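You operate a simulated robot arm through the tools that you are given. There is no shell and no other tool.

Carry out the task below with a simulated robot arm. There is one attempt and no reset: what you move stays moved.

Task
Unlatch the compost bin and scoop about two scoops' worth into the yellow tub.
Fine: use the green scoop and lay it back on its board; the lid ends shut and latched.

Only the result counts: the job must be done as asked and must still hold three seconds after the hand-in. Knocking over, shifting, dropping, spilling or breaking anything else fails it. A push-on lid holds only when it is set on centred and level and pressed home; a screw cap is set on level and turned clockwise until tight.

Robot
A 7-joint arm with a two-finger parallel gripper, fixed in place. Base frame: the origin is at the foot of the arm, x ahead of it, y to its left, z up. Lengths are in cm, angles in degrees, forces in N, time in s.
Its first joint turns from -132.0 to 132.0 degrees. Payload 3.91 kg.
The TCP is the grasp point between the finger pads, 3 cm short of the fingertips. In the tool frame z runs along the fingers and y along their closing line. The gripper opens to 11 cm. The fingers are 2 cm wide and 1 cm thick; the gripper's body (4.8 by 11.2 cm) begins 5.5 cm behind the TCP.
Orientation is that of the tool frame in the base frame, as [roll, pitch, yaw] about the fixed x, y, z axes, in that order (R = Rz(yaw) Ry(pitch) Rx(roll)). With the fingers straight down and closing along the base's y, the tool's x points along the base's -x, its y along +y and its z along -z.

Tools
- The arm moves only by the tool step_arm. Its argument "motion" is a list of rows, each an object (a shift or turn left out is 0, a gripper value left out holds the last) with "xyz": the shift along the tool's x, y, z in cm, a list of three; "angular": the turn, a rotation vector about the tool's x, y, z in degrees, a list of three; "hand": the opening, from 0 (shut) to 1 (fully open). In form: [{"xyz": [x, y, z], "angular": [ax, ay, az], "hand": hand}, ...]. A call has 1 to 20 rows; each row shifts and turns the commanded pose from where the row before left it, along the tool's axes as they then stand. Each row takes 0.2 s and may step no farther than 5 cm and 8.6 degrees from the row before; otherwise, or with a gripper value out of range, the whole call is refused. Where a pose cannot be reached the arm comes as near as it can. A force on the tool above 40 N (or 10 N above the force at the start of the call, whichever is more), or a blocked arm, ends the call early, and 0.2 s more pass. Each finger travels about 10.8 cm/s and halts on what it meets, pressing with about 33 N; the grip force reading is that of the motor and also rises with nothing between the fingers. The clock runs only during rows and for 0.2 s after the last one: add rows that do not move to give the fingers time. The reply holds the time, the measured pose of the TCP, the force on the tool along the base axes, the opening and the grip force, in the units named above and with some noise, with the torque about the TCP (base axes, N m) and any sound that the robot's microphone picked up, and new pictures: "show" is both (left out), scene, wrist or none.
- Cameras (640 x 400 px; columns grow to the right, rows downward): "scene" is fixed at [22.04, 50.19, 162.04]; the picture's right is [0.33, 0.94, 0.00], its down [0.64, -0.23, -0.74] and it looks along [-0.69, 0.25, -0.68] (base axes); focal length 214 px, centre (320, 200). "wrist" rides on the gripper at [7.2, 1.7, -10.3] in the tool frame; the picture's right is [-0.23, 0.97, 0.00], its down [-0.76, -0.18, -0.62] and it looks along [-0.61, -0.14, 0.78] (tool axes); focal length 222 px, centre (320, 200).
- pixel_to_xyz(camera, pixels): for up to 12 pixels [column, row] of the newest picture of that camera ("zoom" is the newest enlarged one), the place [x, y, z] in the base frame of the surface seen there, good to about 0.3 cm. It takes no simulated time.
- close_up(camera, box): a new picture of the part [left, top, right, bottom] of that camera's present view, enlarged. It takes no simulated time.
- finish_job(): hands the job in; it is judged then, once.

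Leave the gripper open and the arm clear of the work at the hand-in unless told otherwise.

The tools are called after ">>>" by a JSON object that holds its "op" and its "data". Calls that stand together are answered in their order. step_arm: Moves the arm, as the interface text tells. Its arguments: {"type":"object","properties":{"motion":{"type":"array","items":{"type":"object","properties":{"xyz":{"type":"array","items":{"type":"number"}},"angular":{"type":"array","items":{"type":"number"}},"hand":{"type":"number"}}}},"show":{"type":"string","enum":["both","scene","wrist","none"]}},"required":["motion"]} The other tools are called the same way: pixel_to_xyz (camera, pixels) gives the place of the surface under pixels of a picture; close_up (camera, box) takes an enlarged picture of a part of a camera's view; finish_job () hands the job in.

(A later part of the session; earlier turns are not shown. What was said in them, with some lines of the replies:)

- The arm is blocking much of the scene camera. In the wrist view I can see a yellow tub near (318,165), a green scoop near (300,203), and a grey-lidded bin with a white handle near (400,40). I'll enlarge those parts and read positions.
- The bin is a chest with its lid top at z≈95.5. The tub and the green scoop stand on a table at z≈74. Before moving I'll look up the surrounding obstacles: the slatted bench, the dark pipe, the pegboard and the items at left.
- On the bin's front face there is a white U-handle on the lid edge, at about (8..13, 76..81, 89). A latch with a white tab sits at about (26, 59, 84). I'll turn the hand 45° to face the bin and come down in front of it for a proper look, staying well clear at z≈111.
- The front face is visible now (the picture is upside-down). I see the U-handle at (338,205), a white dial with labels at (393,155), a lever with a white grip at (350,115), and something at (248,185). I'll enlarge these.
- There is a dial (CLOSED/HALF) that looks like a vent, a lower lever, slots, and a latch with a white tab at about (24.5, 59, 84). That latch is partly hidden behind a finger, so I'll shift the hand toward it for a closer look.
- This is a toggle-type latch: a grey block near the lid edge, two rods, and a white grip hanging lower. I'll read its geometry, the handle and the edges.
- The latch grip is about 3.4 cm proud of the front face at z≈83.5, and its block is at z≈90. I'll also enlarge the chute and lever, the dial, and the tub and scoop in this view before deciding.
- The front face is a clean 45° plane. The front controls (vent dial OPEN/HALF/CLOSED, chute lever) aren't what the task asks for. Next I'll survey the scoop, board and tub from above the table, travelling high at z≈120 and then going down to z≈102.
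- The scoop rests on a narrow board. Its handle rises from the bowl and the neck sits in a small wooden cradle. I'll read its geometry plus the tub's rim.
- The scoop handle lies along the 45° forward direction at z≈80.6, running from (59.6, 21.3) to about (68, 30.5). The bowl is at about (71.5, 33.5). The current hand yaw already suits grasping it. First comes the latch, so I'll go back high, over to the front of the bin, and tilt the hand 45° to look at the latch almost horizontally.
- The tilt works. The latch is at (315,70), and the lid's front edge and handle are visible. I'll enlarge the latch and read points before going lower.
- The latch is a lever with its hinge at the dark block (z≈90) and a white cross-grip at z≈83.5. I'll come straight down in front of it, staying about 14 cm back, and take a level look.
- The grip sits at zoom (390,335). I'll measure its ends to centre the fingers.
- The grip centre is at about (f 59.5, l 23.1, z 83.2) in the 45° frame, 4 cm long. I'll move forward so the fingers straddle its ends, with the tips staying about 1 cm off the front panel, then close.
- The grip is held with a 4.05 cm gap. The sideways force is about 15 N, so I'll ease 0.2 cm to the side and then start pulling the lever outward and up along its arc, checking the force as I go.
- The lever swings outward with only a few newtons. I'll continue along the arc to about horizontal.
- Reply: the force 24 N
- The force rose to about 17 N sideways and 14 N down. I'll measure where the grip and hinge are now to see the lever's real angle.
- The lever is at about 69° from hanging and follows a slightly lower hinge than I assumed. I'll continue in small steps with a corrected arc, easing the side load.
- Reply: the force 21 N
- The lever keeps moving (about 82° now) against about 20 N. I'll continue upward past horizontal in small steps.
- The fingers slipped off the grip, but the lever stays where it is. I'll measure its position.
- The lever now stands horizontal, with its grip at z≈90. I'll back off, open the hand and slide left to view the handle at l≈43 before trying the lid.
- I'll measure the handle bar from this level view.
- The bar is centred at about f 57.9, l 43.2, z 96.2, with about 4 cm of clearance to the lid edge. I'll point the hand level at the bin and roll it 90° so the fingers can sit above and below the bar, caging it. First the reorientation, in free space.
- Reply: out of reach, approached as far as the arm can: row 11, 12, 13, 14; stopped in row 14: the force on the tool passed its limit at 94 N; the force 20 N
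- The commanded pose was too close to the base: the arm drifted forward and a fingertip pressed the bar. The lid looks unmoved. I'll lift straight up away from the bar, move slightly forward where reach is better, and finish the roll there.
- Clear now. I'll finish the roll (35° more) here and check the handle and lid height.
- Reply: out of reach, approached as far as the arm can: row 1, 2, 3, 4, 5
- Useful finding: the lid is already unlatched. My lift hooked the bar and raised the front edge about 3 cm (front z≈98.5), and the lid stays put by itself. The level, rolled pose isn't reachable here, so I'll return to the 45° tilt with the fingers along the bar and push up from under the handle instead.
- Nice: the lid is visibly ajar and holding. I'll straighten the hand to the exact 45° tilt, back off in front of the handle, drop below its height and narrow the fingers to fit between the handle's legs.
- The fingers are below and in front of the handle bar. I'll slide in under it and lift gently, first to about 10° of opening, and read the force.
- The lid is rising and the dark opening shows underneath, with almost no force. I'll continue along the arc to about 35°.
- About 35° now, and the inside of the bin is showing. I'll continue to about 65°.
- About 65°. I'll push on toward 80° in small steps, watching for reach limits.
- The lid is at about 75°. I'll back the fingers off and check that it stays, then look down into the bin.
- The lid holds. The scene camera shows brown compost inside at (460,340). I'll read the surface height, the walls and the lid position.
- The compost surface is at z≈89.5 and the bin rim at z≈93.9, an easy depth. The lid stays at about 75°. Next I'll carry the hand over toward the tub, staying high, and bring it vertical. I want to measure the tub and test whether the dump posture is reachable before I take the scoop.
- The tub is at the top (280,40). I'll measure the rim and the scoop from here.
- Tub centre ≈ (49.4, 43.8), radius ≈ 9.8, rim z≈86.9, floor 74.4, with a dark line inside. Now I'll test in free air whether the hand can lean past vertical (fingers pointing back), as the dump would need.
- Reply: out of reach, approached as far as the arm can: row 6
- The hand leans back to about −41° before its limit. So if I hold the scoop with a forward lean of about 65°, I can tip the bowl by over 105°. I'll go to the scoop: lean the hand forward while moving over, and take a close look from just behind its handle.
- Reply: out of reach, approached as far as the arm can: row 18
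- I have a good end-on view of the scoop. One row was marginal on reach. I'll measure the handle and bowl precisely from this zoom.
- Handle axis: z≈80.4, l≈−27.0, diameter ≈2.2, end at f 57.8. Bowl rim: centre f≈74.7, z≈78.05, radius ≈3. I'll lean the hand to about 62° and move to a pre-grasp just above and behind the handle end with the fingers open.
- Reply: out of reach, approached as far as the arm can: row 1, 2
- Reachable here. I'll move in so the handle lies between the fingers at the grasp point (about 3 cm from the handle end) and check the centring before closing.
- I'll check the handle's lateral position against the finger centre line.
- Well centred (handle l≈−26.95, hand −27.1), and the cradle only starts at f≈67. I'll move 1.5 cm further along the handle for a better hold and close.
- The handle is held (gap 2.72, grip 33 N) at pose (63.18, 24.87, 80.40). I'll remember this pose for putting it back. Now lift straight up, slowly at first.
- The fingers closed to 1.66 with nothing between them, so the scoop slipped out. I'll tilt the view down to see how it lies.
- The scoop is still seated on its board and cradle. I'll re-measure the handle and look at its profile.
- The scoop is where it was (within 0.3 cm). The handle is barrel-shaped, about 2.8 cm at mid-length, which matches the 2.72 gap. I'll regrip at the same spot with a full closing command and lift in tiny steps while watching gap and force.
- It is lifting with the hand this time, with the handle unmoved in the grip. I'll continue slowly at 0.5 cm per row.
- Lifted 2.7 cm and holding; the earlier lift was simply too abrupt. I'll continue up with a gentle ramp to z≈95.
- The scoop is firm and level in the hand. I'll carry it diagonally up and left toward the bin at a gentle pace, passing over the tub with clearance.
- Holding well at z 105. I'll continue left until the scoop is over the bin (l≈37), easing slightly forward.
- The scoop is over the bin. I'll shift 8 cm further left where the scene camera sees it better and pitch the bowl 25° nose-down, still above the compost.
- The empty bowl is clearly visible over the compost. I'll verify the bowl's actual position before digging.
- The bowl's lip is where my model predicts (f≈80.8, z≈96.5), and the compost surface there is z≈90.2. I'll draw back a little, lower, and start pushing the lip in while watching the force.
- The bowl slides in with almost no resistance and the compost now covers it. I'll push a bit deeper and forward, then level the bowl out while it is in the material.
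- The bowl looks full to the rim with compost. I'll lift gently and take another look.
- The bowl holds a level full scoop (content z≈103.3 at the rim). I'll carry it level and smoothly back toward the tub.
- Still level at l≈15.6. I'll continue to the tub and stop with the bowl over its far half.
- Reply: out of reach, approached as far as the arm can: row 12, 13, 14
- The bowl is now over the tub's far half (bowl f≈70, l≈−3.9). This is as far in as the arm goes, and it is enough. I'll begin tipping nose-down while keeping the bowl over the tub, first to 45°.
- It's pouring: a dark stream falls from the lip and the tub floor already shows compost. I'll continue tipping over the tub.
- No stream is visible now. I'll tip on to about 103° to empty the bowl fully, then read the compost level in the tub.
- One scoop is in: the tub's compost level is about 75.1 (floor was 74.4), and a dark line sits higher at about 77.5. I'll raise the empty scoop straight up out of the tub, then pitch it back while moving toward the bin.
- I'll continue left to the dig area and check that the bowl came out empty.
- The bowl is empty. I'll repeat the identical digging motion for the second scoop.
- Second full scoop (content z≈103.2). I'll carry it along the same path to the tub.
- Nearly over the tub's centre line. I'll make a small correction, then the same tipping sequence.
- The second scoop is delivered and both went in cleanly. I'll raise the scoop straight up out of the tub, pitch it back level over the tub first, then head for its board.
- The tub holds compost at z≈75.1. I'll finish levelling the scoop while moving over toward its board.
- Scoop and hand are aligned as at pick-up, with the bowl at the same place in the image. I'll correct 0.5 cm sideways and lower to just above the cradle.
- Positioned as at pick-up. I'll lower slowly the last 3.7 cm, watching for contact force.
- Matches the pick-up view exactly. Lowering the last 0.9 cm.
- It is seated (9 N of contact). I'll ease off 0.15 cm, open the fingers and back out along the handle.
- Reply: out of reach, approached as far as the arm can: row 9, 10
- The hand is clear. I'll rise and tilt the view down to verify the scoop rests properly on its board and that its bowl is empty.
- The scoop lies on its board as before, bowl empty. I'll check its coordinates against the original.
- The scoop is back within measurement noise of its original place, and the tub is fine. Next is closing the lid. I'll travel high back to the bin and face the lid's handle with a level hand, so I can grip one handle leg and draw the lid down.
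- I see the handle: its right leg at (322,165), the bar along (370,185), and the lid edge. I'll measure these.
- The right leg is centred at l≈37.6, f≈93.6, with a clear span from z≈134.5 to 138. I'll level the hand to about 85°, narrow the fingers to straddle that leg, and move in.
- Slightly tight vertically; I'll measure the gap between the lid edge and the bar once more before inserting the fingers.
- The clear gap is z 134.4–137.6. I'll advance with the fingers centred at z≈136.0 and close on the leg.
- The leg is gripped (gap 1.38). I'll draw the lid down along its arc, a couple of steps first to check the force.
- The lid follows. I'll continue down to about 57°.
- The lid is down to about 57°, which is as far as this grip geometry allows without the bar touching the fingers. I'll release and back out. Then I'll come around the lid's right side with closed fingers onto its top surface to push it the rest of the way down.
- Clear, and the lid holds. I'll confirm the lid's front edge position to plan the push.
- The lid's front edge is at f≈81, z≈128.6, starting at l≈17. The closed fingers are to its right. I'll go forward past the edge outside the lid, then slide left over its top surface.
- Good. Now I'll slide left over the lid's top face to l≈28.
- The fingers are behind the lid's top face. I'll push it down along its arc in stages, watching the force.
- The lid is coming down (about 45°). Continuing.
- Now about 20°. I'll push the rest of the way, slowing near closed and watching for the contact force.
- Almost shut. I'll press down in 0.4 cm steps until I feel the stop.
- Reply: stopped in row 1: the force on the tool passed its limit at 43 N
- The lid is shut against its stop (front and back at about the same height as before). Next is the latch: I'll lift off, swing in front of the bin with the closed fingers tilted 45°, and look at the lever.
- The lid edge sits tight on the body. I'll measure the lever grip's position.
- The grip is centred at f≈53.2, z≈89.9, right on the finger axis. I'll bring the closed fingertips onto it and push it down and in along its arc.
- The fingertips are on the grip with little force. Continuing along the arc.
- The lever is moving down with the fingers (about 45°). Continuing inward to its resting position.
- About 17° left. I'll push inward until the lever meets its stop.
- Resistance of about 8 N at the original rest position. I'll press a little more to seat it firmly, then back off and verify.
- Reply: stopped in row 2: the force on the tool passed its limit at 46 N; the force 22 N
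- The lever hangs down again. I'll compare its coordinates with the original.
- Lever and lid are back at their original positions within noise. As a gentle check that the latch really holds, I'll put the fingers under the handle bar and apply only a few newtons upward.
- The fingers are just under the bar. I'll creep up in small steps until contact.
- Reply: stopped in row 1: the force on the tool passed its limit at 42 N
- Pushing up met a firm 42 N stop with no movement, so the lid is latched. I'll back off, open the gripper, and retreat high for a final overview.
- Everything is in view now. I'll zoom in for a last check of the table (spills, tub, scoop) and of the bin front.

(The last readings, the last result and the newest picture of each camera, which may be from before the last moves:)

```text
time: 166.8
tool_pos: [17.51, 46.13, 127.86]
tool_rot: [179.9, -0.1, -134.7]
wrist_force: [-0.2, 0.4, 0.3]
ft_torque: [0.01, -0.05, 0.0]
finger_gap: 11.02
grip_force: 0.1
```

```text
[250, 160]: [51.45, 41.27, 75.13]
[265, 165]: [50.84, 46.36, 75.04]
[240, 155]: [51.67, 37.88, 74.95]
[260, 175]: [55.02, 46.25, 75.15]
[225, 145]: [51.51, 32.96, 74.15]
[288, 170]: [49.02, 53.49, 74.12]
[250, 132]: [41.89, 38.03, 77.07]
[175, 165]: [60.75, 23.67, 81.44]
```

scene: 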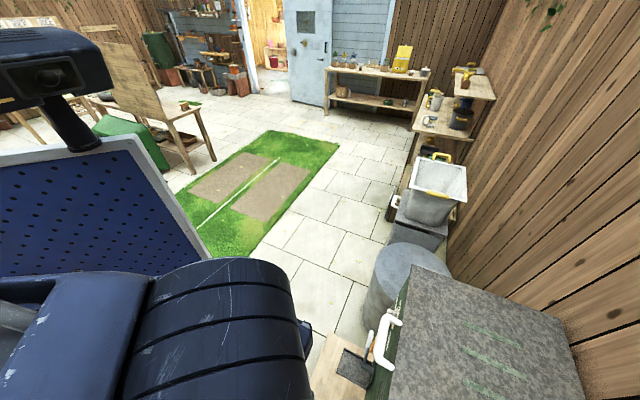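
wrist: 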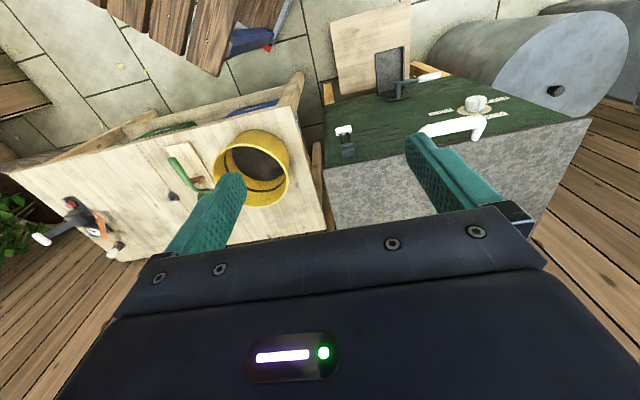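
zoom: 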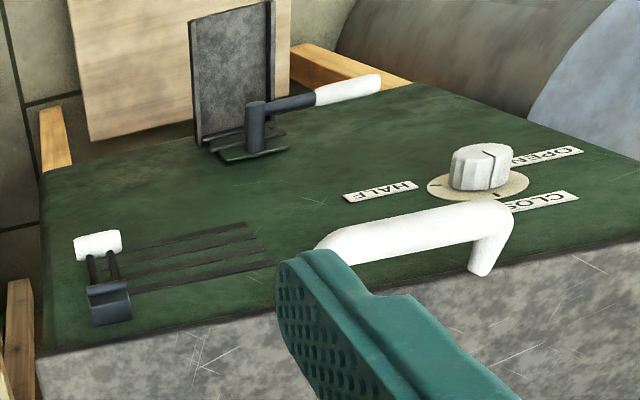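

Final check:
- **Tub:** upright, with about two scoops of compost (z≈75.1). I see no spills on the table.
- **Scoop:** empty, back in its cradle on the board.
- **Bin:** lid shut, latch lever down and shown to hold. Vent dial and chute lever look unchanged.
- **Arm:** gripper open and well clear.

Handing in.

>>> {"op": "finish_job", "data": {}}

```text
The job is handed in.
```

The job is handed in. The yellow tub now holds two full scoops of compost, and the bin is shut and latched.

- **Compost:** both scoops were level-full and emptied into the tub. The level rose from about 74.4 to 75.1 cm, and I saw no spills on the table.
- **Green scoop:** it is empty and back in its cradle on the board, at its original position within measurement error. My first attempt to lift it slipped, but it stayed seated on the board.
- **Lid and latch:** the lid is closed against its stop and the lever is back down where it started. I pushed up on the handle with about 42 N and the lid did not move.
- **Handle contact:** early on, a fingertip pressed the lid handle with about 94 N when the arm drifted out of position. I saw no damage, and the lid worked normally afterwards.

The vent dial and chute lever look unchanged. The gripper is open and the arm is clear of the work.
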